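You operate a simulated robot arm through the tools that you are given. There is no shell and no other tool. Be economical: measure what you need, move in short steps, check, and stop when the job is done.

Carry out the task below with a simulated robot arm. There is one attempt and no reset: what you move stays moved.

## Task
Stir 03 tripped its breaker: switch Stir 03 off, then reset the breaker.
Fine: mains off first; the breaker marked Stir; then mains back on, close and latch the door; the other breakers and switches stay as they are, the book in the door pocket.

The check looks at the end state, three seconds after you hand in, the way a careful person would. Anything else that was tipped, shoved, dropped, spilled or broken makes it a failure.

## Robot
A 7-joint arm with a two-finger parallel gripper on a trunk, on a base that drives. Base frame: it is fixed to the floor where the robot stands at the start and does not move with it; the origin is under the middle of the robot, x ahead of it, y to its left, z up. Units: m, degrees, N and s.
With the tool pointing down near the work surface it reaches from about 0.1 to 0.6 m from the robot's upright axis, wherever it stands. Its first joint turns from -166.0 to 166.0 degrees. Places, roughly: beds breaker [0.5, -0.4, 1]; cabinet door [0.5, 0.1, 0.6]; cabinet pump switch [0.7, -0.2, 0.8]; cabinet screen [0.7, -0.3, 1.3]; door latch [0.4, 0.2, 0.6]; main switch [0.7, -0.2, 1]; pump breaker [0.6, -0.3, 1]; socket breaker [0.5, -0.5, 1]; stir breaker [0.6, -0.4, 1]; stir one switch [0.6, -0.3, 0.8]; stir three switch [0.5, -0.5, 0.8]; stir two switch [0.5, -0.4, 0.8]. Payload 3.43 kg.
The TCP is the grasp point between the finger pads, 0.03 m short of the fingertips. In the tool frame z runs along the fingers and y along their closing line. Largest opening 0.094 m; finger width 0.028, thickness 0.01; the body of the gripper, 0.05 by 0.096 m, starts 0.055 m behind the TCP.
Orientation is told as [roll, pitch, yaw] about the base's x, y, z axes, in that order, counted from this pose: with the fingers straight down and closing along the base's y, the tool's x points along the base's -x, its y along +y and its z along -z.

## Interface
- The arm moves only by the tool move_arm. Its argument "targets" is a list of rows, each a list of 7 numbers: the shift along the base's x, y, z in m, then the turn, a rotation vector about the base's x, y, z in degrees, then the opening, from 0 (shut) to 1 (fully open). In form: [[x, y, z, wx, wy, wz, jaw], ...]. A call has 1 to 10 rows; each row is the pose to reach, as a shift and turn from the pose commanded when the call began. Rows are played at 5 a second. More than 0.05 m and 8.6 degrees between two rows, or a gripper value outside its range, and nothing of the call is played. Where a pose cannot be reached the arm comes as near as it can. A force on the tool above 90 N (or 10 N above the force at the start of the call, whichever is more), or a blocked arm, ends the call early, and 0.2 s more pass. Each finger travels about 0.045 m/s and halts on what it meets, pressing with about 40 N; the grip force reading is that of the motor and also rises with nothing between the fingers. The clock runs only during rows and for 0.2 s after the last one: add rows that repeat a pose to give the fingers time. It gives the time, the measured TCP pose, the force on the tool (base axes), the opening and the grip force at its end, in the units of the frame above (readings bear some noise), with the torque about the TCP (base axes, N m) and any sound that the robot's microphone picked up.
- Cameras (640 x 400 px; columns grow to the right, rows downward): "scene" is now at [0.4724, 0.1475, 1.4488]; the picture's right is [-0.84, -0.54, 0.00], its down [-0.50, 0.79, -0.36] and it looks along [0.19, -0.31, -0.93] (base axes); focal length 214 px, centre (320, 200). "wrist" rides on the gripper at [0.076, 0.014, -0.102] in the tool frame; the picture's right is [-0.18, 0.98, 0.00], its down [-0.75, -0.14, -0.64] and it looks along [-0.63, -0.12, 0.77] (tool axes); focal length 243 px, centre (320, 200). There is no depth. A picture from a camera that has moved, and an enlarged one, comes with that camera's place and axes in the base frame and with its lens.
- camera(camera): a new picture of that camera. The clock stands still meanwhile.
- slide_trunk(by): slides the trunk up (or, below 0, down) by that many m; the arm and the scene camera ride with it, the base frame stays. It gives what a move gives, with no picture.
- drive_base(legs): drives the robot by 1 to 6 legs, each [ahead, left, turn to the left] in m, m and degrees, along the robot's own axes; the way and the turn of a leg run together, so that a leg with both is an arc; at most 1.5 m and 180 degrees a leg. The arm and the cameras ride along, it lands a little off, and it stops where it bumps. It gives what a move gives.
- head_to(pan, tilt): turns the head with the scene camera to pan (to the left, within 103 degrees either way) and tilt (down, from -29 to 69), counted from straight ahead of the robot. It gives what a move gives.
- enlarge(camera, box): a new picture of the part [left, top, right, bottom] of that camera's present view, enlarged. The clock stands still meanwhile.
- finish_job(): hands the job in; it is judged then, once.

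Go step by step. Nothing tells you exact positions but the pictures and the camera data: compare them with the known pose of the tool, close in by small moves and look again before you grip or let go. The budget is 120 turns and 82 pictures, counting those below and the enlarged ones. Unless the task says otherwise, let go and move clear before handing in, and close with one line.

The tools are called after ">>>" as name(argument=value, ...) on one line, values as JSON. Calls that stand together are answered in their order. move_arm: Moves the arm, as the interface text tells. Its arguments: {"type":"object","properties":{"targets":{"type":"array","items":{"type":"array","items":{"type":"number"}}}},"required":["targets"]} The other tools are called the same way: slide_trunk (by) slides the trunk up or down; drive_base (legs) drives the base; head_to (pan, tilt) turns the head that bears the scene camera; camera (camera) takes a picture; enlarge (camera, box) takes an enlarged picture of a part of a camera's view; finish_job () hands the job in.

At the start:

```text
clock: 0.0
tcp_pos: [0.5411, -0.074, 1.105]
tool_rot: [0.0, 0.0, -0.1]
wrist_force: [0.2, 0.5, 0.8]
torque: [0.01, -0.03, 0.01]
opening: 0.0942
grasp_force: 0.0
trunk travel left (down, up): [-0.55, 0.06]
robot x, y, heading: [0.0026, 0.003, 0.1]
head pan, tilt: [-57.5, 68.8]
```

scene: 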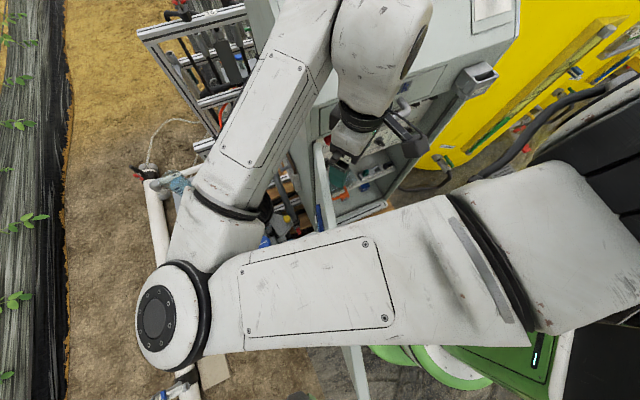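
wrist: 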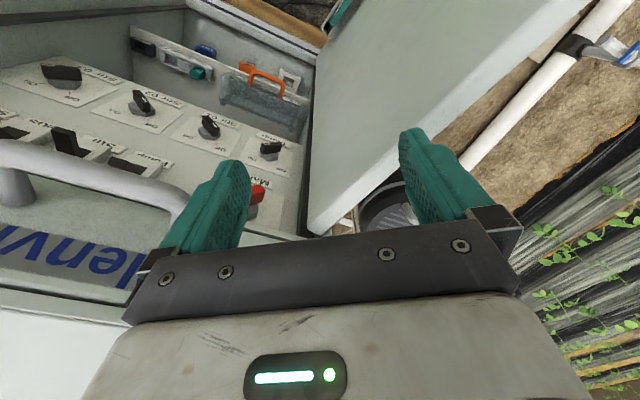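

I see the cabinet to the front right with its door open and the arm blocking the scene camera. I'll turn the head up a bit to see the panel.

>>> head_to(pan=-35, tilt=40)

>>> camera(camera="scene")

>>> enlarge(camera="wrist", box=[0, 0, 340, 240])

```text
clock: 0.9
tcp_pos: [0.5407, -0.0729, 1.1039]
tool_rot: [0.0, -0.1, 0.0]
wrist_force: [-0.4, 0.5, 0.3]
torque: [0.02, 0.0, -0.01]
opening: 0.0938
grasp_force: 0.0
trunk travel left (down, up): [-0.55, 0.06]
robot x, y, heading: [-0.0027, -0.0019, -0.1]
head pan, tilt: [-35.0, 40.0]
```

```text
79 pictures are left
camera scene: at [0.5119, 0.1459, 1.4848], right [-0.57, -0.82, 0.0], down [-0.53, 0.37, -0.77], along [0.63, -0.44, -0.64], focal length 214 px, centre (320, 200)
```

scene: 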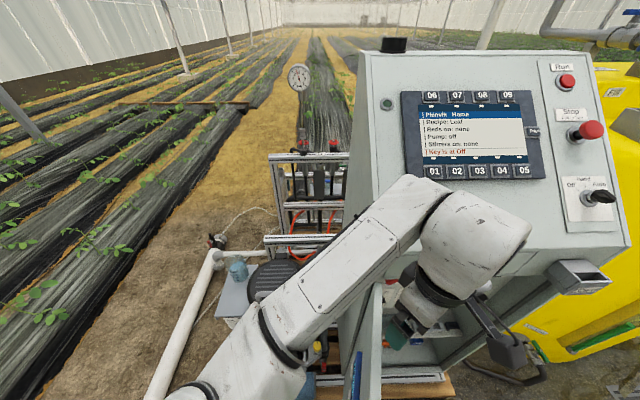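

```text
1.67 times, centred on (170, 120) of wrist
camera zoom: at [0.4656, -0.0598, 1.2055], right [0.18, 0.98, 0.0], down [0.75, -0.14, 0.64], along [0.63, -0.12, -0.77], focal length 404 px, centre (570, 333)
```

zoom: 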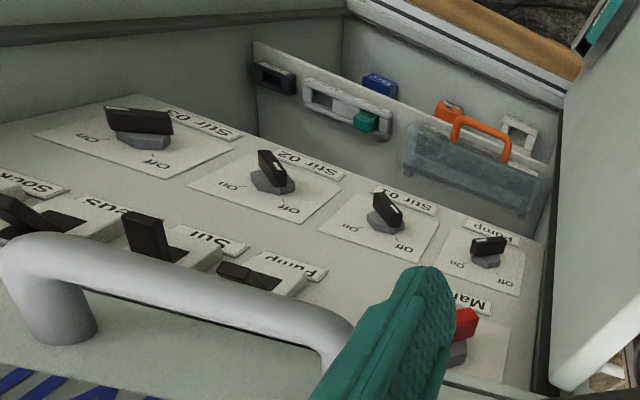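

The tool hangs just in front of the open compartment, with switches below and breakers above. I'll turn the tool to face the panel squarely, moving back and up a little, so the wrist camera can look at it.

>>> move_arm(targets=[[0, 0, 0.03, 0, 0, -7, 1], [-0.02, 0.01, 0.06, 0, 0, -14, 1], [-0.03, 0.02, 0.08, 0, 0, -21, 1], [-0.04, 0.03, 0.1, 0, 0, -28, 1], [-0.05, 0.03, 0.1, 0, 0, -35, 1]])

>>> camera(camera="wrist")

>>> camera(camera="scene")

```text
clock: 2.1
tcp_pos: [0.5114, -0.0921, 1.2139]
tool_rot: [0.0, 0.0, -35.3]
wrist_force: [0.0, 0.3, -0.3]
torque: [-0.05, -0.06, -0.01]
opening: 0.094
grasp_force: 0.1
out of reach, approached as far as the arm can: row 2, 3, 4, 5
trunk travel left (down, up): [-0.55, 0.06]
robot x, y, heading: [0.0005, 0.0003, 0.3]
head pan, tilt: [-35.0, 40.0]
```

```text
77 pictures are left
camera wrist: at [0.4577, -0.0373, 1.3159], right [0.72, 0.7, 0.0], down [0.53, -0.55, 0.64], along [0.45, -0.46, -0.77], focal length 243 px, centre (320, 200)
```

wrist: 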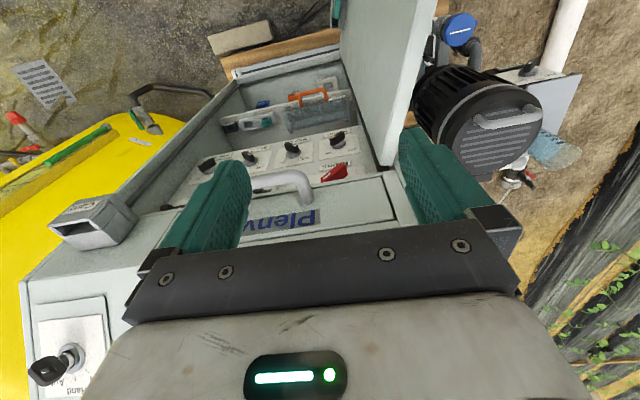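

```text
76 pictures are left
camera scene: at [0.5112, 0.1458, 1.4852], right [-0.57, -0.82, 0.0], down [-0.53, 0.37, -0.77], along [0.63, -0.44, -0.64], focal length 214 px, centre (320, 200)
```

scene: 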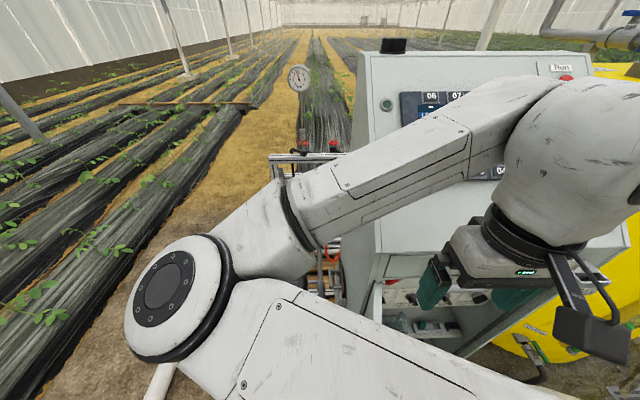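

The robot stands roughly opposite the panel, but the arm is cramped and the elbow hangs over the door. Before backing off and turning to face the panel, I'll check what is around the base.

>>> head_to(pan=-100, tilt=45)

>>> camera(camera="scene")

>>> head_to(pan=100, tilt=45)

>>> camera(camera="scene")

```text
clock: 3.5
tcp_pos: [0.5128, -0.0917, 1.2137]
tool_rot: [-0.1, 0.0, -35.0]
wrist_force: [0.1, 0.0, -0.5]
torque: [0.04, -0.03, 0.02]
opening: 0.0941
grasp_force: 0.0
trunk travel left (down, up): [-0.55, 0.06]
robot x, y, heading: [-0.0005, -0.0032, -0.1]
head pan, tilt: [-100.0, 45.0]
```

```text
75 pictures are left
camera scene: at [0.4283, 0.1146, 1.4776], right [-0.98, 0.17, 0.0], down [0.12, 0.7, -0.71], along [-0.12, -0.7, -0.71], focal length 214 px, centre (320, 200)
```

scene: 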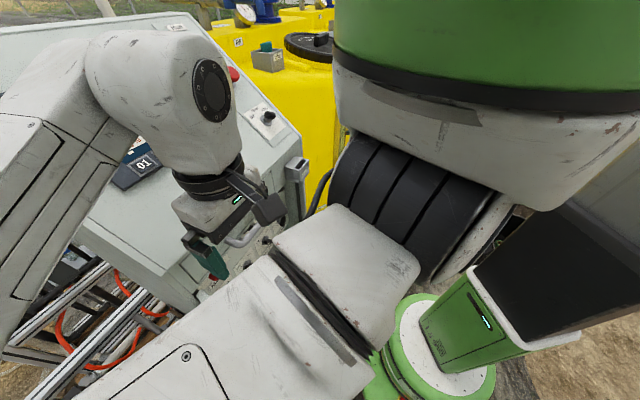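

```text
clock: 6.4
tcp_pos: [0.5123, -0.0909, 1.2134]
tool_rot: [0.0, 0.0, -35.1]
wrist_force: [-1.0, -0.2, -0.1]
torque: [0.03, -0.01, -0.01]
opening: 0.0942
grasp_force: 0.0
trunk travel left (down, up): [-0.55, 0.06]
robot x, y, heading: [0.0011, -0.0006, -0.1]
head pan, tilt: [100.0, 45.0]
```

```text
74 pictures are left
camera scene: at [0.4283, 0.2748, 1.4776], right [0.98, 0.17, 0.0], down [0.12, -0.7, -0.71], along [-0.12, 0.7, -0.71], focal length 214 px, centre (320, 200)
```

scene: 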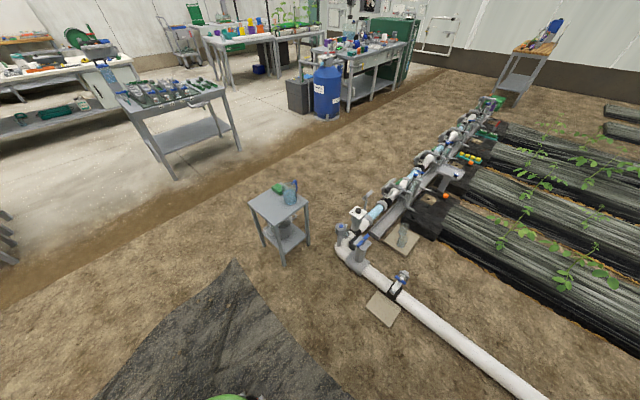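

Space around the base looks open: there is a mat to the left and the yellow tank beyond the cabinet on the right. I'll back off a little and turn to face the cabinet.

>>> drive_base(legs=[[-0.2, 0, 0], [0, 0, -35]])

>>> head_to(pan=0, tilt=45)

>>> camera(camera="scene")

>>> camera(camera="wrist")

```text
clock: 9.7
tcp_pos: [0.1582, -0.3725, 1.2125]
tool_rot: [0.1, 0.0, -70.7]
wrist_force: [0.3, -0.1, -0.4]
torque: [-0.01, -0.02, -0.01]
opening: 0.094
grasp_force: 0.0
trunk travel left (down, up): [-0.55, 0.06]
robot x, y, heading: [-0.2073, 0.0035, -35.5]
head pan, tilt: [100.0, 45.0]
```

```text
clock: 11.5
tcp_pos: [0.1564, -0.3734, 1.2129]
tool_rot: [0.0, 0.0, -70.6]
wrist_force: [0.9, 0.1, 0.2]
torque: [0.02, 0.04, -0.01]
opening: 0.0939
grasp_force: 0.0
trunk travel left (down, up): [-0.55, 0.06]
robot x, y, heading: [-0.2066, -0.0034, -35.6]
head pan, tilt: [0.0, 45.0]
```

```text
73 pictures are left
camera scene: at [0.3339, -0.146, 1.4776], right [-0.58, -0.81, 0.0], down [-0.58, 0.41, -0.71], along [0.58, -0.41, -0.71], focal length 214 px, centre (320, 200)
```

scene: 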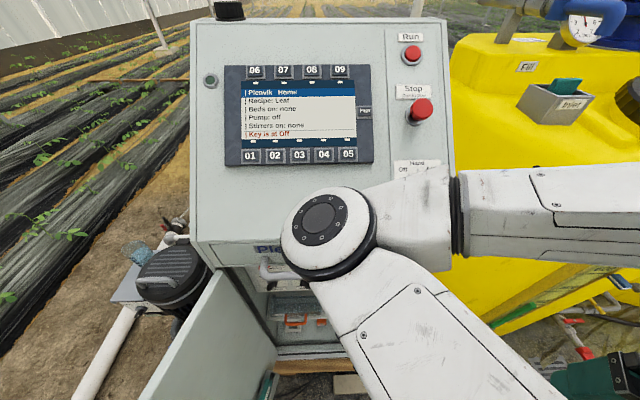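

```text
72 pictures are left
camera wrist: at [0.1461, -0.2968, 1.3152], right [0.99, 0.15, 0.0], down [0.12, -0.76, 0.64], along [0.1, -0.63, -0.77], focal length 243 px, centre (320, 200)
```

wrist: 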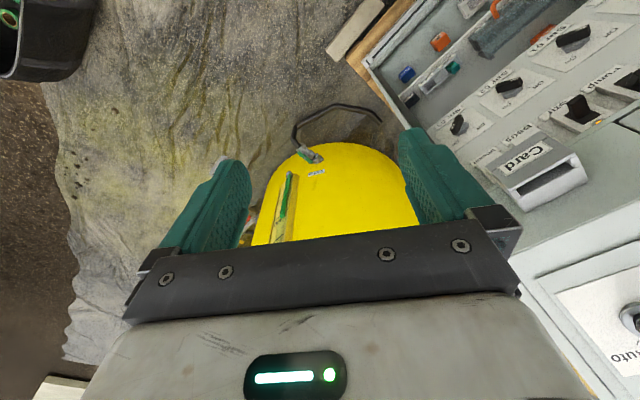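

The elbow is now directly in front of the console. I'll back off a bit more for elbow room, then lower the trunk so that the arm works level with the panel.

>>> drive_base(legs=[[-0.15, 0, 0]])

>>> slide_trunk(by=-0.3)

>>> camera(camera="scene")

```text
clock: 12.9
tcp_pos: [0.0348, -0.2844, 1.2137]
tool_rot: [0.0, -0.1, -70.5]
wrist_force: [0.5, -0.2, -1.0]
torque: [0.01, 0.02, -0.02]
opening: 0.094
grasp_force: 0.1
trunk travel left (down, up): [-0.55, 0.06]
robot x, y, heading: [-0.3254, 0.092, -35.6]
head pan, tilt: [0.0, 45.0]
```

```text
clock: 15.9
tcp_pos: [0.0343, -0.2832, 0.9142]
tool_rot: [0.0, -0.1, -70.5]
wrist_force: [0.5, 0.7, 0.1]
torque: [-0.01, 0.0, 0.02]
opening: 0.0941
grasp_force: 0.1
trunk travel left (down, up): [-0.25, 0.36]
robot x, y, heading: [-0.3281, 0.0862, -35.5]
head pan, tilt: [0.0, 45.0]
```

```text
71 pictures are left
camera scene: at [0.2105, -0.057, 1.1777], right [-0.58, -0.81, 0.0], down [-0.58, 0.41, -0.71], along [0.58, -0.41, -0.71], focal length 214 px, centre (320, 200)
```

scene: 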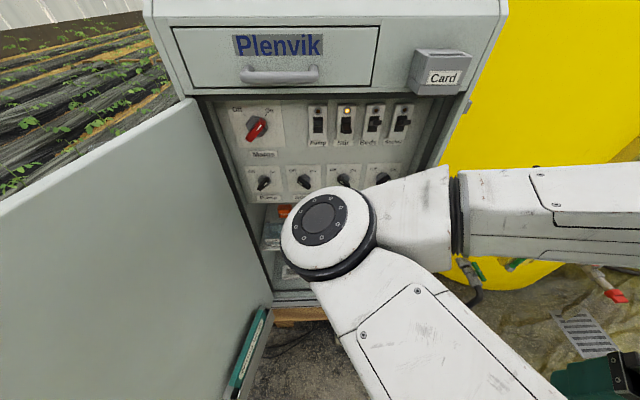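

Now the whole panel is in view. I'll enlarge it to read the states.

>>> enlarge(camera="scene", box=[200, 90, 440, 240])

>>> camera(camera="wrist")

```text
2.67 times, centred on (320, 165) of scene
camera zoom: at [0.2105, -0.057, 1.1777], right [-0.58, -0.81, 0.0], down [-0.58, 0.41, -0.71], along [0.58, -0.41, -0.71], focal length 572 px, centre (320, 293)
```

zoom: 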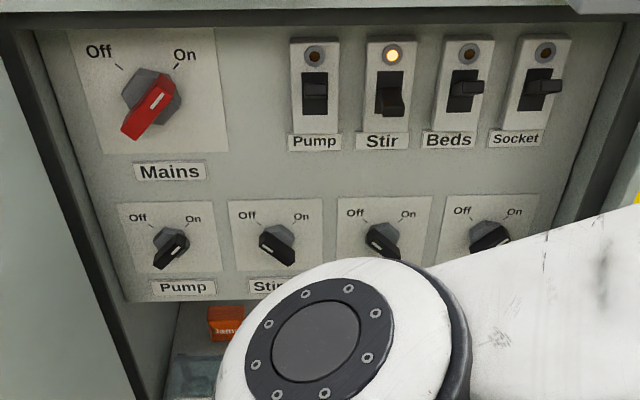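

```text
69 pictures are left
camera wrist: at [0.023, -0.208, 1.0153], right [0.99, 0.15, 0.0], down [0.12, -0.76, 0.64], along [0.1, -0.63, -0.77], focal length 243 px, centre (320, 200)
```

wrist: 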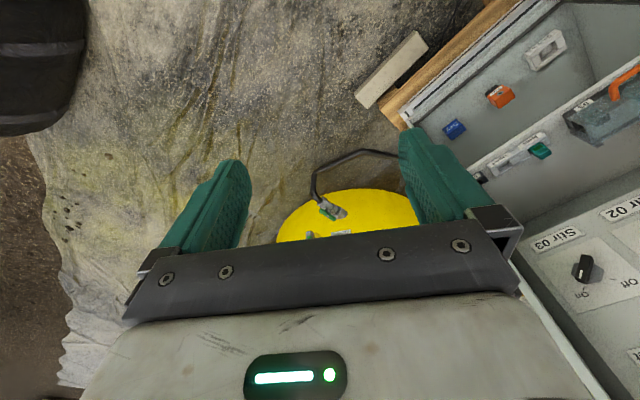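

I'll enlarge the breakers and the switches further for the lever states.

>>> enlarge(camera="scene", box=[300, 95, 420, 150])

>>> enlarge(camera="scene", box=[225, 95, 425, 210])

```text
5.33 times, centred on (360, 122) of scene
camera zoom: at [0.2105, -0.057, 1.1777], right [-0.58, -0.81, 0.0], down [-0.58, 0.41, -0.71], along [0.58, -0.41, -0.71], focal length 1144 px, centre (107, 613)
```

zoom: 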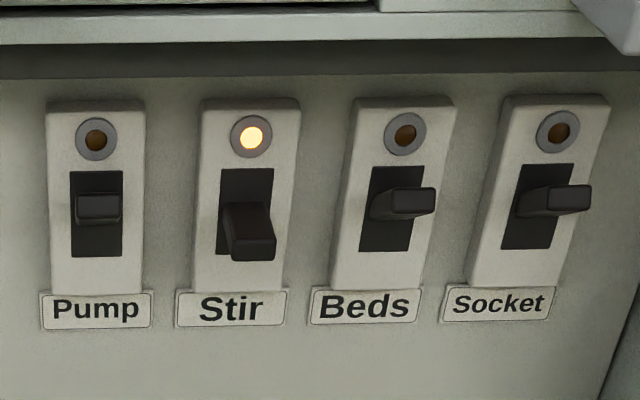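

```text
3.20 times, centred on (325, 152) of scene
camera zoom: at [0.2105, -0.057, 1.1777], right [-0.58, -0.81, 0.0], down [-0.58, 0.41, -0.71], along [0.58, -0.41, -0.71], focal length 686 px, centre (304, 352)
```

zoom: 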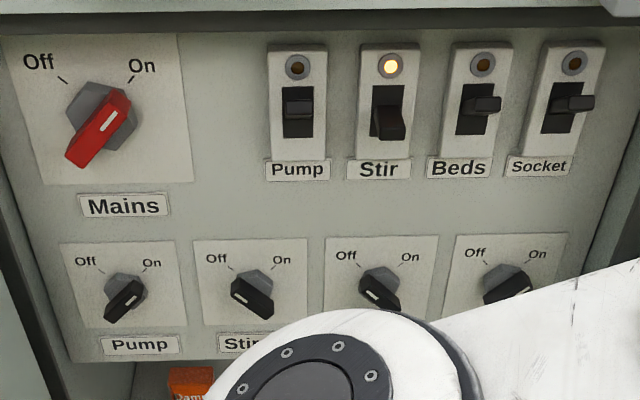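

Stir's lever hangs in the middle, tripped with its lamp lit. Mains and Stir 03 are On. I place the panel about 0.46 m ahead of the camera: Mains near (0.67,-0.21,0.95), the Stir breaker near (0.55,-0.37,0.96), and Stir 03 near (0.48,-0.47,0.80). Now I'll yaw the tool to the cabinet's heading and start pitching it forward.

>>> move_arm(targets=[[0, 0, 0, 0, 0, 7, 1], [0, 0, 0, 0, 0, 14, 1], [0, 0, 0, 0, 0, 21, 1], [0, 0, 0, 0, 0, 28, 1], [0, 0, 0, 0, 0, 35, 1]])

>>> move_arm(targets=[[0.016, -0.012, 0, -4.8, -6.7, 0, 0.6], [0.032, -0.023, 0, -9.6, -13.4, 0, 0.6], [0.049, -0.035, 0, -14.4, -20.1, 0, 0.6], [0.065, -0.046, 0, -19.2, -26.8, 0, 0.6], [0.081, -0.058, 0, -24, -33.5, 0, 0.6]])

>>> camera(camera="scene")

```text
clock: 17.1
tcp_pos: [0.0343, -0.2842, 0.9146]
tool_rot: [-0.1, 0.0, -35.3]
wrist_force: [-0.2, 0.0, 0.1]
torque: [0.05, -0.02, 0.03]
opening: 0.0939
grasp_force: 0.1
trunk travel left (down, up): [-0.25, 0.36]
robot x, y, heading: [-0.3273, 0.0873, -35.5]
head pan, tilt: [0.0, 45.0]
```

```text
clock: 18.5
tcp_pos: [0.0844, -0.3769, 0.9157]
tool_rot: [-1.3, -31.4, -40.0]
wrist_force: [-0.4, 0.8, 0.3]
torque: [0.01, -0.01, 0.02]
opening: 0.0564
grasp_force: 0.0
out of reach, approached as far as the arm can: row 1, 2, 3, 4, 5
trunk travel left (down, up): [-0.25, 0.36]
robot x, y, heading: [-0.3308, 0.088, -35.3]
head pan, tilt: [0.0, 45.0]
stopped in row 5: the arm was blocked; the commanded pose is now the measured one
```

```text
66 pictures are left
camera scene: at [0.166, -0.0944, 1.2565], right [-0.97, -0.25, 0.0], down [0.02, -0.09, -1.0], along [0.25, -0.97, 0.09], focal length 214 px, centre (320, 200)
```

scene: 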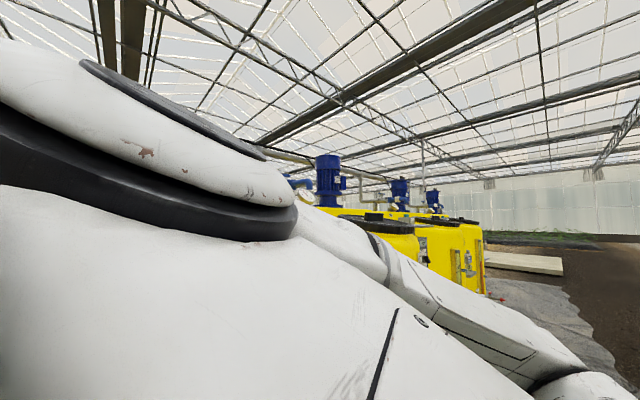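

The elbow rose and bumped the head while pitching close in. I'll reverse that move, then unfold the arm forward before pitching.

>>> move_arm(targets=[[-0.012, 0.023, 0, 4.5, 6.4, 0, 0.6], [-0.025, 0.046, 0, 9.1, 12.8, 0, 0.6], [-0.037, 0.07, 0, 13.6, 19.2, 0, 0.6], [-0.05, 0.093, 0, 18.2, 25.5, 1, 0.6]])

>>> head_to(pan=0, tilt=45)

>>> camera(camera="scene")

```text
clock: 19.5
tcp_pos: [0.0404, -0.2846, 0.9198]
tool_rot: [-2.8, -0.6, -38.2]
wrist_force: [-1.0, -0.1, 0.8]
torque: [-0.01, -0.02, -0.02]
opening: 0.0564
grasp_force: 0.0
out of reach, approached as far as the arm can: row 2, 3, 4
trunk travel left (down, up): [-0.25, 0.36]
robot x, y, heading: [-0.3283, 0.0903, -35.3]
head pan, tilt: [0.0, 45.0]
```

```text
clock: 20.1
tcp_pos: [0.04, -0.2842, 0.9194]
tool_rot: [-2.6, -0.6, -38.1]
wrist_force: [0.1, -0.1, -0.7]
torque: [-0.02, 0.04, -0.02]
opening: 0.0564
grasp_force: 0.0
trunk travel left (down, up): [-0.25, 0.36]
robot x, y, heading: [-0.3298, 0.091, -35.7]
head pan, tilt: [0.0, 45.0]
```

```text
65 pictures are left
camera scene: at [0.2106, -0.0568, 1.1776], right [-0.58, -0.81, 0.0], down [-0.58, 0.41, -0.71], along [0.58, -0.41, -0.71], focal length 214 px, centre (320, 200)
```

scene: 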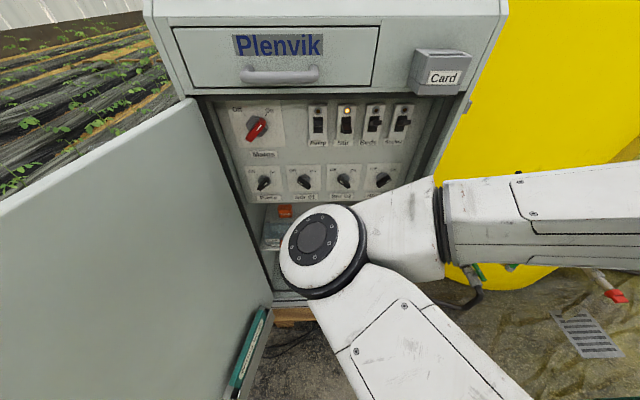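

Head is back. Now I'll move the tool forward, still pointing down, and watch the elbow.

>>> move_arm(targets=[[0.03, -0.022, 0, 0, 0, 0, 0.6], [0.06, -0.043, 0, 0, 0, 0, 0.6], [0.09, -0.065, 0, 0, 0, 0, 0.6]])

>>> camera(camera="scene")

```text
clock: 20.9
tcp_pos: [0.1304, -0.3485, 0.9217]
tool_rot: [-2.8, -0.6, -38.1]
wrist_force: [0.7, -0.4, 0.6]
torque: [0.0, -0.02, 0.04]
opening: 0.0565
grasp_force: 0.1
trunk travel left (down, up): [-0.25, 0.36]
robot x, y, heading: [-0.3301, 0.0827, -35.5]
head pan, tilt: [0.0, 45.0]
```

```text
64 pictures are left
camera scene: at [0.2105, -0.0569, 1.1776], right [-0.58, -0.81, 0.0], down [-0.58, 0.41, -0.71], along [0.58, -0.41, -0.71], focal length 214 px, centre (320, 200)
```

scene: 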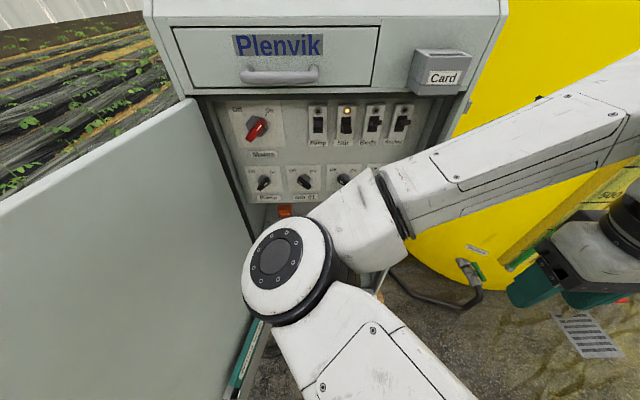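

The elbow folds back to the left as the tool goes out. I'll pitch the tool up while holding the wrist roughly in place.

>>> move_arm(targets=[[0.026, -0.019, 0.003, -4.6, -6.4, 0, 0.6], [0.05, -0.037, 0.01, -9.2, -12.8, 0, 0.6], [0.073, -0.053, 0.02, -13.9, -19.2, 0, 0.6]])

>>> camera(camera="scene")

```text
clock: 21.7
tcp_pos: [0.2036, -0.4048, 0.9397]
tool_rot: [-1.8, -24.4, -38.5]
wrist_force: [-0.1, -0.3, 0.0]
torque: [0.01, -0.02, -0.02]
opening: 0.0565
grasp_force: 0.0
trunk travel left (down, up): [-0.25, 0.36]
robot x, y, heading: [-0.3324, 0.0861, -35.2]
head pan, tilt: [0.0, 45.0]
```

```text
63 pictures are left
camera scene: at [0.2106, -0.0568, 1.1776], right [-0.58, -0.81, 0.0], down [-0.58, 0.41, -0.71], along [0.58, -0.41, -0.71], focal length 214 px, centre (320, 200)
```

scene: 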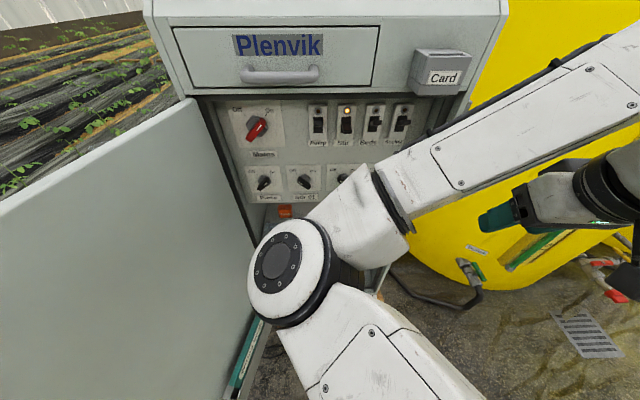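

Working well. I'll continue pitching toward horizontal, sliding left in front of the cabinet.

>>> move_arm(targets=[[0.02, -0.002, 0.005, -4.6, -6.4, 0, 0.6], [0.04, -0.004, 0.01, -9.2, -12.8, 0, 0.6], [0.055, -0.002, 0.015, -13.9, -19.2, 0, 0.6], [0.065, 0.005, 0.02, -18.4, -25.6, 0, 0.6], [0.07, 0.015, 0.02, -23, -32, 0, 0.6]])

>>> camera(camera="scene")

```text
clock: 22.9
tcp_pos: [0.2712, -0.3887, 0.9617]
tool_rot: [2.2, -63.8, -41.4]
wrist_force: [-0.7, -0.1, -0.7]
torque: [0.01, 0.0, 0.01]
opening: 0.0566
grasp_force: 0.0
trunk travel left (down, up): [-0.25, 0.36]
robot x, y, heading: [-0.3272, 0.0882, -35.3]
head pan, tilt: [0.0, 45.0]
```

```text
62 pictures are left
camera scene: at [0.2106, -0.057, 1.1777], right [-0.58, -0.81, 0.0], down [-0.58, 0.41, -0.71], along [0.58, -0.41, -0.71], focal length 214 px, centre (320, 200)
```

scene: 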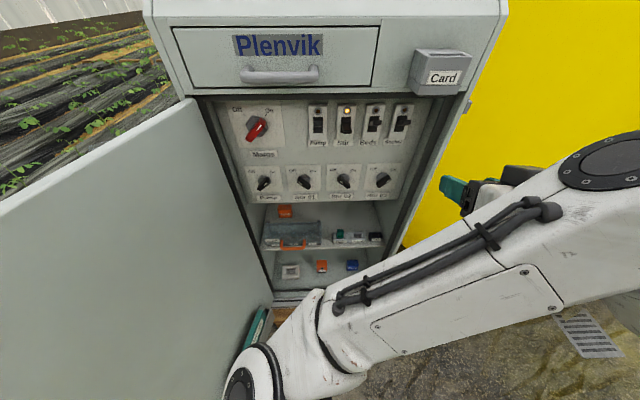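

The tool is now near horizontal and the whole panel is visible. I'll finish levelling the tool and shift partway left toward Mains.

>>> move_arm(targets=[[0.01, 0.02, 0, -3.8, -5.3, 0.9, 0.7], [0.02, 0.04, 0, -7.6, -10.6, 1.8, 0.7], [0.03, 0.06, 0, -11.4, -15.9, 2.7, 0.7], [0.04, 0.08, 0, -15.1, -21.2, 3.5, 0.7]])

>>> camera(camera="scene")

>>> camera(camera="wrist")

```text
clock: 23.9
tcp_pos: [0.3189, -0.3421, 0.9688]
tool_rot: [5.5, -75.3, -44.0]
wrist_force: [0.6, 0.4, -0.5]
torque: [0.01, -0.01, -0.03]
opening: 0.0656
grasp_force: 0.0
out of reach, approached as far as the arm can: row 1, 2, 3, 4
trunk travel left (down, up): [-0.25, 0.36]
robot x, y, heading: [-0.3293, 0.09, -35.6]
head pan, tilt: [0.0, 45.0]
```

```text
61 pictures are left
camera scene: at [0.2106, -0.0567, 1.1776], right [-0.58, -0.81, 0.0], down [-0.58, 0.41, -0.71], along [0.58, -0.41, -0.71], focal length 214 px, centre (320, 200)
```

scene: 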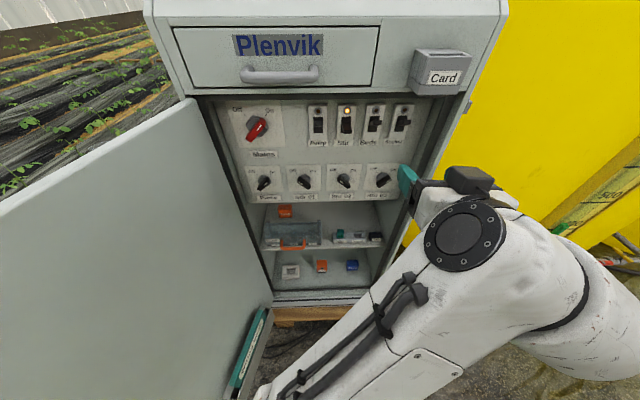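

```text
60 pictures are left
camera wrist: at [0.2365, -0.2578, 0.9207], right [0.65, 0.74, 0.2], down [-0.44, 0.14, 0.89], along [0.62, -0.66, 0.41], focal length 243 px, centre (320, 200)
```

wrist: 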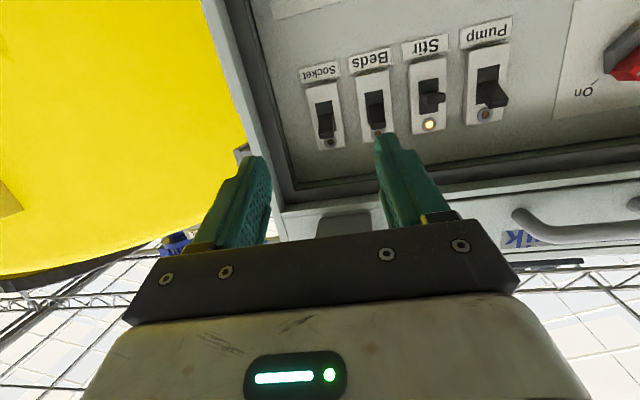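

Pitch stopped at about 75° because of a wrist limit in this cramped pose. I'll move left toward Mains, which extends the arm, and then try the rotation again.

>>> move_arm(targets=[[0.025, 0.035, -0.005, 0, 0, 0, 0.7], [0.05, 0.07, -0.01, 0, 0, 0, 0.7], [0.075, 0.105, -0.015, 0, 0, 0, 0.7], [0.1, 0.14, -0.02, 0, 0, 0, 0.7], [0.125, 0.175, -0.02, 0, 0, 0, 0.7], [0.15, 0.21, -0.02, 0, 0, 0, 0.7]])

>>> camera(camera="scene")

```text
clock: 25.3
tcp_pos: [0.4696, -0.1294, 0.9453]
tool_rot: [5.5, -75.3, -44.1]
wrist_force: [-0.5, 0.2, 1.4]
torque: [0.01, 0.02, 0.0]
opening: 0.0656
grasp_force: 0.0
trunk travel left (down, up): [-0.25, 0.36]
robot x, y, heading: [-0.3277, 0.0883, -35.7]
head pan, tilt: [0.0, 45.0]
```

```text
59 pictures are left
camera scene: at [0.2104, -0.057, 1.1776], right [-0.58, -0.81, 0.0], down [-0.58, 0.41, -0.71], along [0.58, -0.41, -0.71], focal length 214 px, centre (320, 200)
```

scene: 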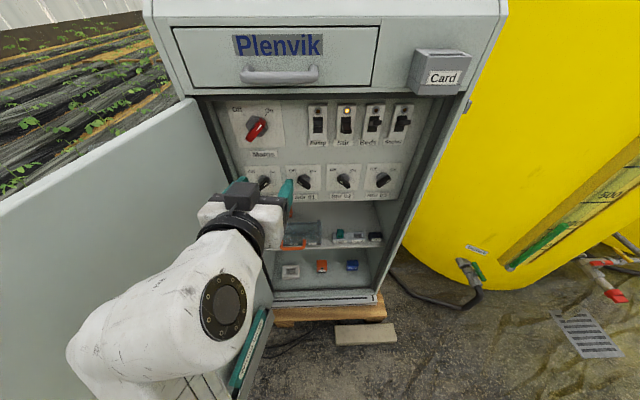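

The fingers are now in front of the lower left of the panel. I'll try to level the tool fully here.

>>> move_arm(targets=[[0.01, -0.007, 0, -4.2, -6, 1.4, 0.7], [0.02, -0.014, 0, -8.5, -11.9, 2.8, 0.7], [0.02, -0.014, 0, -8.5, -11.9, 2.8, 0.7]])

>>> camera(camera="wrist")

>>> camera(camera="scene")

```text
clock: 26.1
tcp_pos: [0.4904, -0.1446, 0.9476]
tool_rot: [91.7, -88.3, -127.2]
wrist_force: [-0.6, -0.1, 0.4]
torque: [0.06, 0.01, -0.01]
opening: 0.0658
grasp_force: 0.1
trunk travel left (down, up): [-0.25, 0.36]
robot x, y, heading: [-0.3293, 0.0888, -35.4]
head pan, tilt: [0.0, 45.0]
```

```text
58 pictures are left
camera wrist: at [0.4162, -0.0718, 0.8703], right [0.57, 0.8, 0.21], down [-0.62, 0.24, 0.75], along [0.55, -0.56, 0.63], focal length 243 px, centre (320, 200)
```

wrist: 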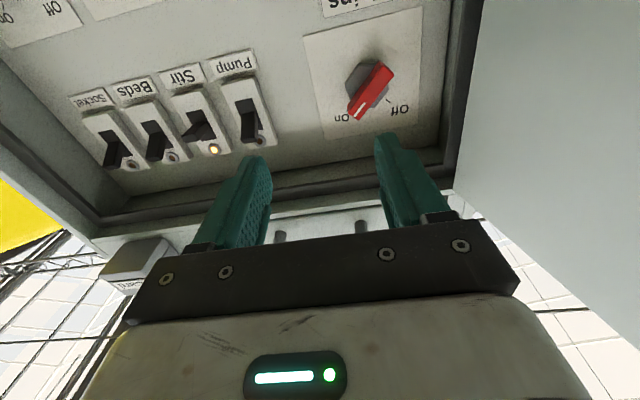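

```text
57 pictures are left
camera scene: at [0.2106, -0.0567, 1.1776], right [-0.58, -0.81, 0.0], down [-0.58, 0.41, -0.71], along [0.58, -0.41, -0.71], focal length 214 px, centre (320, 200)
```

scene: 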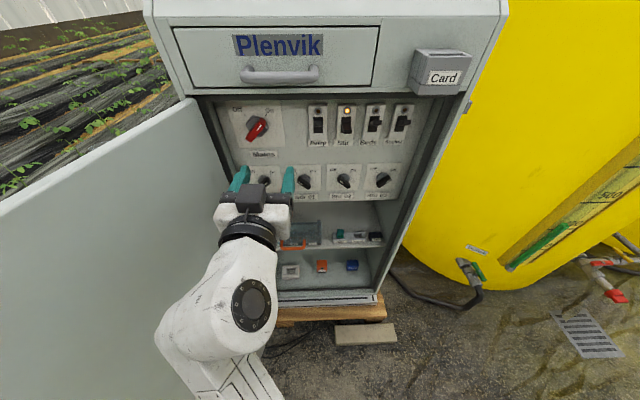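

The tool is now level and square to the panel. Triangulating from both cameras puts the Mains blade centre at about (0.652,-0.198,0.956). I'll line up in front of it with a partial roll toward the blade's slant, which keeps the wrist camera clear of the door.

>>> move_arm(targets=[[0.015, 0.021, 0.004, 6.8, -4.8, 0, 0.7], [0.03, 0.041, 0.008, 13.6, -9.7, 0, 0.7], [0.045, 0.03, 0.008, 20.4, -14.5, 0, 0.7], [0.058, 0.021, 0.008, 20.4, -14.5, 0, 0.7]])

>>> camera(camera="wrist")

>>> camera(camera="scene")

```text
clock: 27.1
tcp_pos: [0.5436, -0.1245, 0.9553]
tool_rot: [89.9, -63.1, -125.4]
wrist_force: [-0.5, -0.2, 0.4]
torque: [0.05, -0.03, -0.01]
opening: 0.0658
grasp_force: 0.0
trunk travel left (down, up): [-0.25, 0.36]
robot x, y, heading: [-0.3257, 0.089, -35.4]
head pan, tilt: [0.0, 45.0]
```

```text
56 pictures are left
camera wrist: at [0.49, -0.0281, 0.8935], right [0.46, 0.65, 0.61], down [-0.79, -0.01, 0.61], along [0.4, -0.76, 0.51], focal length 243 px, centre (320, 200)
```

wrist: 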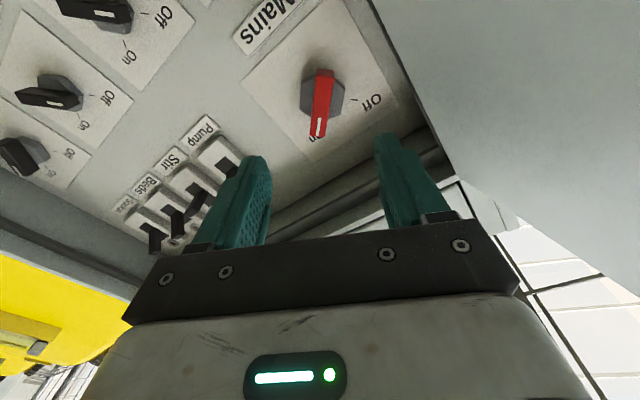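

```text
55 pictures are left
camera scene: at [0.2106, -0.0566, 1.1776], right [-0.58, -0.81, 0.0], down [-0.58, 0.41, -0.71], along [0.58, -0.41, -0.71], focal length 214 px, centre (320, 200)
```

scene: 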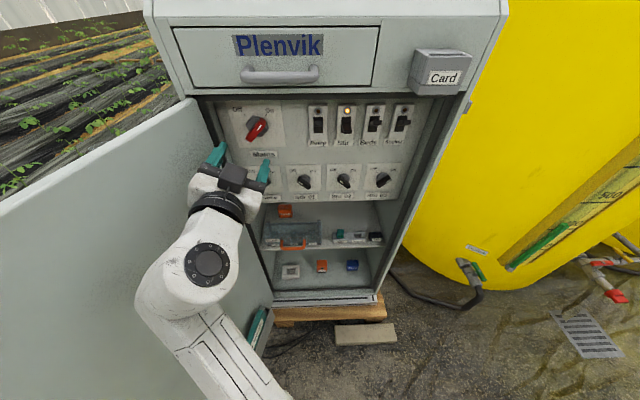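

The blade lies centred between the fingers and nearly parallel to them. I'll advance 0.08 m toward it and check.

>>> move_arm(targets=[[0.022, -0.016, -0.001, 0, 0, 0, 0.7], [0.044, -0.031, -0.002, 0, 0, 0, 0.7], [0.065, -0.046, -0.003, 0, 0, 0, 0.7]])

>>> camera(camera="wrist")

>>> enlarge(camera="scene", box=[180, 90, 340, 250])

```text
clock: 27.9
tcp_pos: [0.6127, -0.1711, 0.955]
tool_rot: [90.0, -63.1, -125.4]
wrist_force: [0.0, -0.2, -0.3]
torque: [-0.01, 0.01, -0.03]
opening: 0.0657
grasp_force: 0.1
trunk travel left (down, up): [-0.25, 0.36]
robot x, y, heading: [-0.3317, 0.0888, -35.4]
head pan, tilt: [0.0, 45.0]
```

```text
54 pictures are left
camera wrist: at [0.5575, -0.0742, 0.8929], right [0.46, 0.65, 0.61], down [-0.79, -0.01, 0.61], along [0.4, -0.76, 0.51], focal length 243 px, centre (320, 200)
```

wrist: 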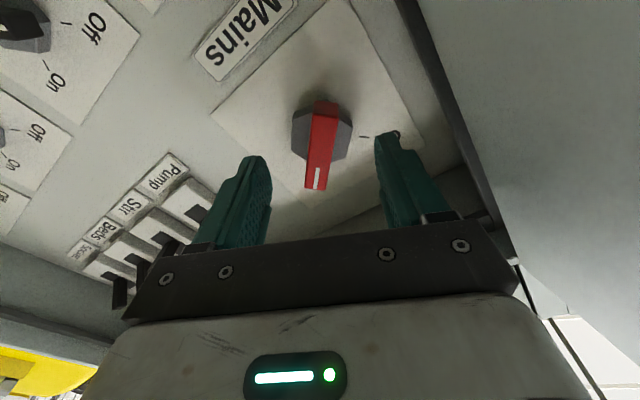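

```text
2.50 times, centred on (260, 170) of scene
camera zoom: at [0.2106, -0.0566, 1.1776], right [-0.58, -0.81, 0.0], down [-0.58, 0.41, -0.71], along [0.58, -0.41, -0.71], focal length 536 px, centre (470, 275)
```

zoom: 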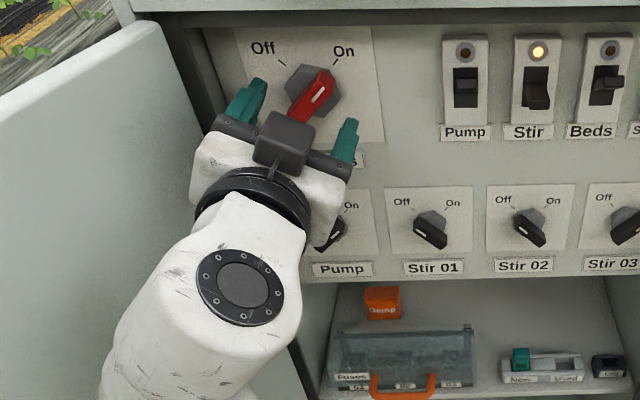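

The blade is centred between the fingers. I'll go 0.02 m further in and close gently on it.

>>> move_arm(targets=[[0.008, -0.006, -0.001, 0, 0, 0, 0.7], [0.017, -0.012, -0.001, 0, 0, 0, 0.7], [0.017, -0.012, -0.001, 0, 0, 0, 0.4], [0.017, -0.012, -0.001, 0, 0, 0, 0.2], [0.017, -0.012, -0.001, 0, 0, 0, 0.1], [0.017, -0.012, -0.001, 0, 0, 0, 0.1], [0.017, -0.012, -0.001, 0, 0, 0, 0.1], [0.017, -0.012, -0.001, 0, 0, 0, 0.1]])

>>> camera(camera="wrist")

```text
clock: 29.7
tcp_pos: [0.6308, -0.1815, 0.952]
tool_rot: [90.1, -63.3, -125.4]
wrist_force: [4.9, 3.9, 2.8]
torque: [-0.28, -0.33, 0.91]
opening: 0.0157
grasp_force: 44.7
trunk travel left (down, up): [-0.25, 0.36]
robot x, y, heading: [-0.3309, 0.0868, -35.4]
head pan, tilt: [0.0, 45.0]
```

```text
52 pictures are left
camera wrist: at [0.5748, -0.0849, 0.8898], right [0.46, 0.65, 0.61], down [-0.79, -0.01, 0.61], along [0.4, -0.76, 0.51], focal length 243 px, centre (320, 200)
```

wrist: 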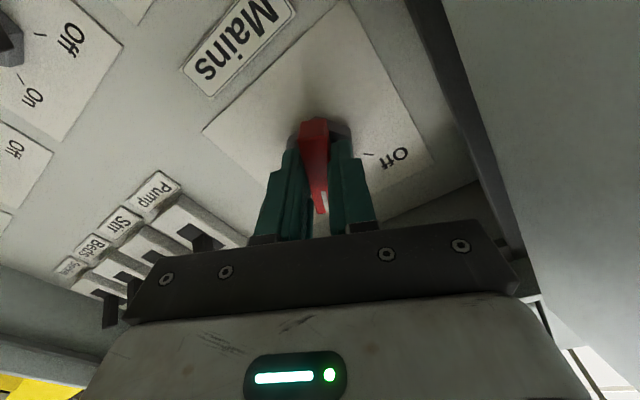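

Gripped firmly at a 16 mm opening. I'll rotate anticlockwise, seen from the front, toward Off.

>>> move_arm(targets=[[0, 0, 0, -6.5, 4.65, 0, 0.1], [0, 0, 0, -13, 9.3, 0, 0.1], [0, 0, 0, -19.5, 13.9, 0, 0.1], [0, 0, 0, -26, 18.6, 0, 0.1], [0, 0, 0, -32.5, 23.2, 0, 0.1], [0, 0, 0, -39, 27.9, 0, 0.1], [0, 0, 0, -45.5, 32.5, 0, 0.1], [0, 0, 0, -52, 37.2, 0, 0.1], [0, 0, 0, -57, 40.7, 0, 0.1]])

>>> camera(camera="wrist")

>>> enlarge(camera="scene", box=[180, 90, 340, 250])

```text
clock: 31.7
tcp_pos: [0.6295, -0.185, 0.952]
tool_rot: [-89.8, -46.6, 54.2]
wrist_force: [-12.8, 0.0, -2.1]
torque: [-0.22, -0.22, 1.32]
opening: 0.0158
grasp_force: 45.2
trunk travel left (down, up): [-0.25, 0.36]
robot x, y, heading: [-0.3294, 0.0886, -35.3]
head pan, tilt: [0.0, 45.0]
```

```text
51 pictures are left
camera wrist: at [0.5216, -0.1596, 0.8873], right [0.49, 0.68, -0.54], down [-0.28, 0.71, 0.65], along [0.83, -0.16, 0.54], focal length 243 px, centre (320, 200)
```

wrist: 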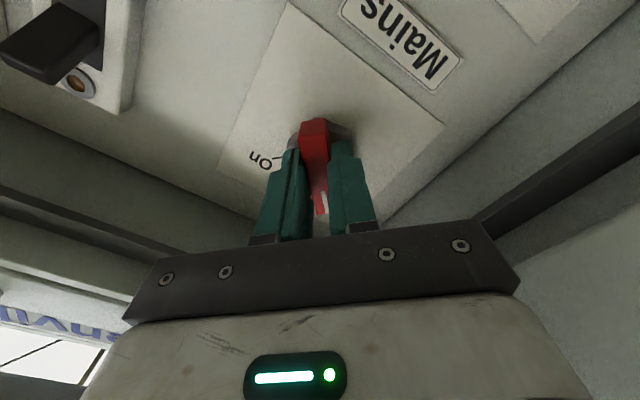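

```text
2.50 times, centred on (260, 170) of scene
camera zoom: at [0.2102, -0.0571, 1.1778], right [-0.58, -0.81, 0.0], down [-0.58, 0.41, -0.71], along [0.58, -0.41, -0.71], focal length 536 px, centre (470, 275)
```

zoom: 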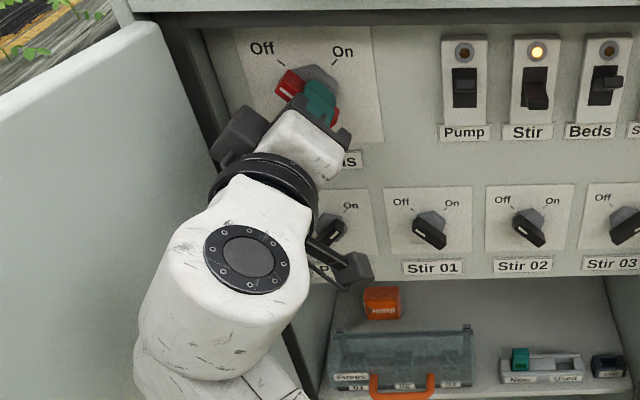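

The pointer now sits at the Off tick. I'll open, back straight out, and verify.

>>> move_arm(targets=[[0, 0, 0, 0, 0, 0, 0.4], [0, 0, 0, 0, 0, 0, 0.5], [0, 0, 0, 0, 0, 0, 0.5], [-0.025, 0.018, 0, 0, 0, 0, 0.5], [-0.05, 0.035, 0, 0, 0, 0, 0.5], [-0.085, 0.06, 0, 0, 0, 0, 0.5]])

>>> enlarge(camera="scene", box=[200, 90, 440, 240])

```text
clock: 33.1
tcp_pos: [0.5439, -0.1238, 0.9545]
tool_rot: [-89.7, -46.6, 54.4]
wrist_force: [-0.2, -0.9, 0.6]
torque: [0.02, 0.02, 0.0]
opening: 0.0467
grasp_force: 0.1
trunk travel left (down, up): [-0.25, 0.36]
robot x, y, heading: [-0.3342, 0.086, -35.5]
head pan, tilt: [0.0, 45.0]
```

```text
2.67 times, centred on (320, 165) of scene
camera zoom: at [0.2107, -0.057, 1.1776], right [-0.58, -0.81, 0.0], down [-0.58, 0.41, -0.71], along [0.58, -0.41, -0.71], focal length 572 px, centre (320, 293)
```

zoom: 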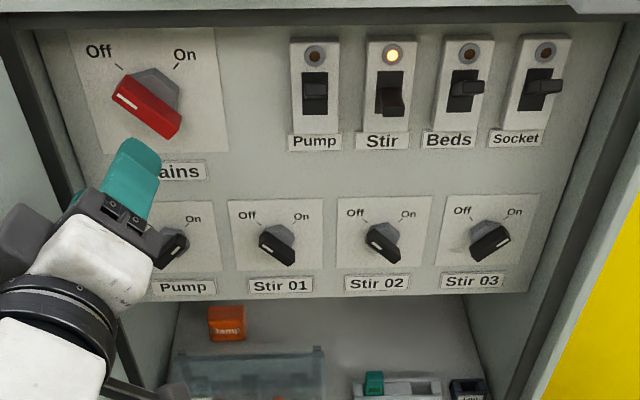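

Mains is Off. Next is Stir 03, whose blade centre I put at about (0.474,-0.456,0.803), slanted toward On. I'll traverse in front of the panel while rolling the tool to match its slant.

>>> move_arm(targets=[[-0.02, -0.024, -0.015, 6.9, -4.9, 0, 0.5], [-0.04, -0.048, -0.03, 13.8, -9.9, 0, 0.5], [-0.058, -0.074, -0.045, 20.8, -14.8, 0, 0.5], [-0.076, -0.099, -0.06, 27.7, -19.8, 0, 0.5], [-0.094, -0.125, -0.075, 34.6, -24.7, 0, 0.5], [-0.112, -0.15, -0.09, 41.5, -29.6, 0, 0.5], [-0.13, -0.175, -0.105, 48.4, -34.6, 0, 0.5], [-0.148, -0.2, -0.12, 55.4, -39.5, 0, 0.5], [-0.166, -0.226, -0.135, 62.3, -44.5, 0, 0.5], [-0.186, -0.25, -0.15, 69.2, -49.4, 0, 0.5]])

>>> camera(camera="scene")

>>> camera(camera="wrist")

```text
clock: 35.3
tcp_pos: [0.355, -0.3745, 0.8002]
tool_rot: [90.1, -48.1, -125.4]
wrist_force: [0.3, -0.8, 0.2]
torque: [-0.02, -0.02, 0.0]
opening: 0.047
grasp_force: 0.0
trunk travel left (down, up): [-0.25, 0.36]
robot x, y, heading: [-0.3292, 0.0888, -35.2]
head pan, tilt: [0.0, 45.0]
```

```text
48 pictures are left
camera scene: at [0.2106, -0.0567, 1.1776], right [-0.58, -0.81, 0.0], down [-0.58, 0.41, -0.71], along [0.58, -0.41, -0.71], focal length 214 px, centre (320, 200)
```

scene: 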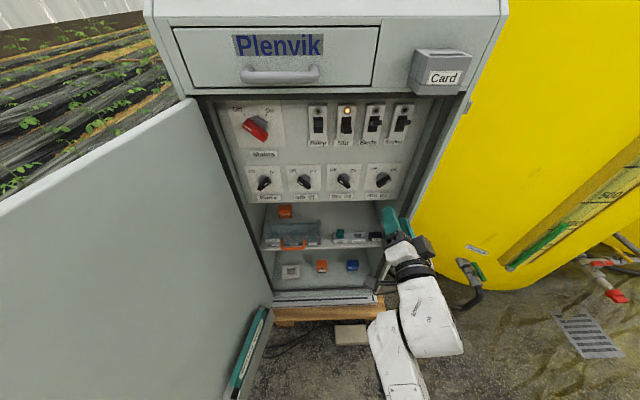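

```text
47 pictures are left
camera wrist: at [0.3087, -0.2649, 0.7524], right [0.35, 0.5, 0.79], down [-0.88, -0.12, 0.47], along [0.33, -0.86, 0.39], focal length 243 px, centre (320, 200)
```

wrist: 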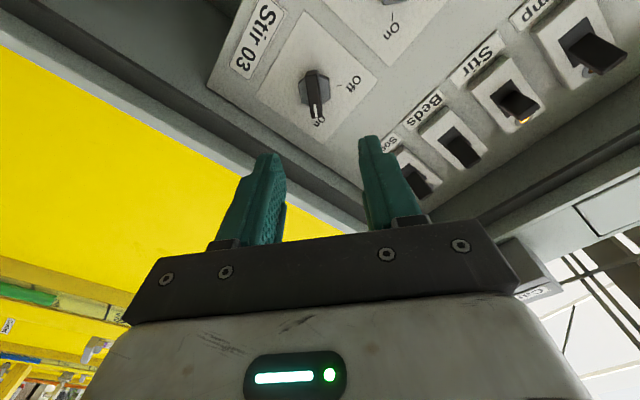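

The blade is aligned and centred between the fingers. I'll advance 0.095 m and look again.

>>> move_arm(targets=[[0.026, -0.019, -0.002, 0, 0, 0, 0.5], [0.052, -0.037, -0.004, 0, 0, 0, 0.5], [0.077, -0.055, -0.006, 0, 0, 0, 0.5]])

>>> camera(camera="wrist")

>>> enlarge(camera="scene", box=[300, 120, 460, 260])

```text
clock: 36.1
tcp_pos: [0.4382, -0.4321, 0.795]
tool_rot: [90.0, -48.2, -125.4]
wrist_force: [0.0, -0.4, 0.6]
torque: [-0.02, -0.02, 0.02]
opening: 0.0471
grasp_force: 0.1
trunk travel left (down, up): [-0.25, 0.36]
robot x, y, heading: [-0.328, 0.087, -35.5]
head pan, tilt: [0.0, 45.0]
```

```text
46 pictures are left
camera wrist: at [0.3894, -0.3234, 0.7477], right [0.35, 0.5, 0.79], down [-0.88, -0.12, 0.47], along [0.33, -0.86, 0.39], focal length 243 px, centre (320, 200)
```

wrist: 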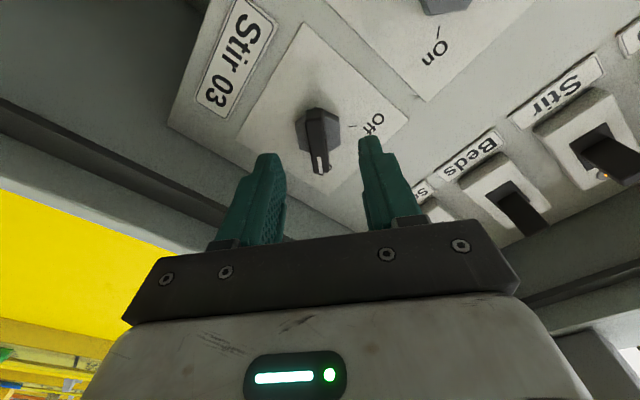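

```text
2.86 times, centred on (380, 190) of scene
camera zoom: at [0.2104, -0.0568, 1.1777], right [-0.58, -0.81, 0.0], down [-0.58, 0.41, -0.71], along [0.58, -0.41, -0.71], focal length 613 px, centre (149, 229)
```

zoom: 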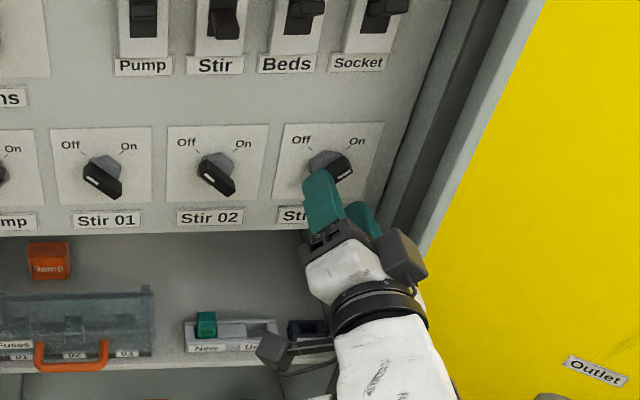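

Aligned. I'll go the last 0.02 m in and close.

>>> move_arm(targets=[[0.008, -0.006, 0, 0, 0, 0, 0.5], [0.017, -0.012, -0.001, 0, 0, 0, 0.5], [0.017, -0.012, -0.001, 0, 0, 0, 0.3], [0.017, -0.012, -0.001, 0, 0, 0, 0.15], [0.017, -0.012, -0.001, 0, 0, 0, 0.05], [0.017, -0.012, -0.001, 0, 0, 0, 0.05], [0.017, -0.012, -0.001, 0, 0, 0, 0.05]])

>>> camera(camera="wrist")

```text
clock: 37.7
tcp_pos: [0.4525, -0.4437, 0.7936]
tool_rot: [89.8, -48.1, -125.4]
wrist_force: [-1.3, -6.1, -5.8]
torque: [0.05, 0.03, -0.01]
opening: 0.012
grasp_force: 45.0
trunk travel left (down, up): [-0.25, 0.36]
robot x, y, heading: [-0.3301, 0.0862, -35.4]
head pan, tilt: [0.0, 45.0]
```

```text
44 pictures are left
camera wrist: at [0.4049, -0.3342, 0.7455], right [0.36, 0.5, 0.79], down [-0.87, -0.12, 0.47], along [0.33, -0.86, 0.39], focal length 243 px, centre (320, 200)
```

wrist: 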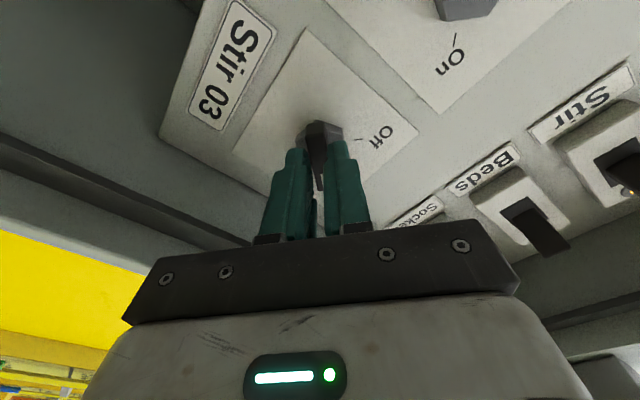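

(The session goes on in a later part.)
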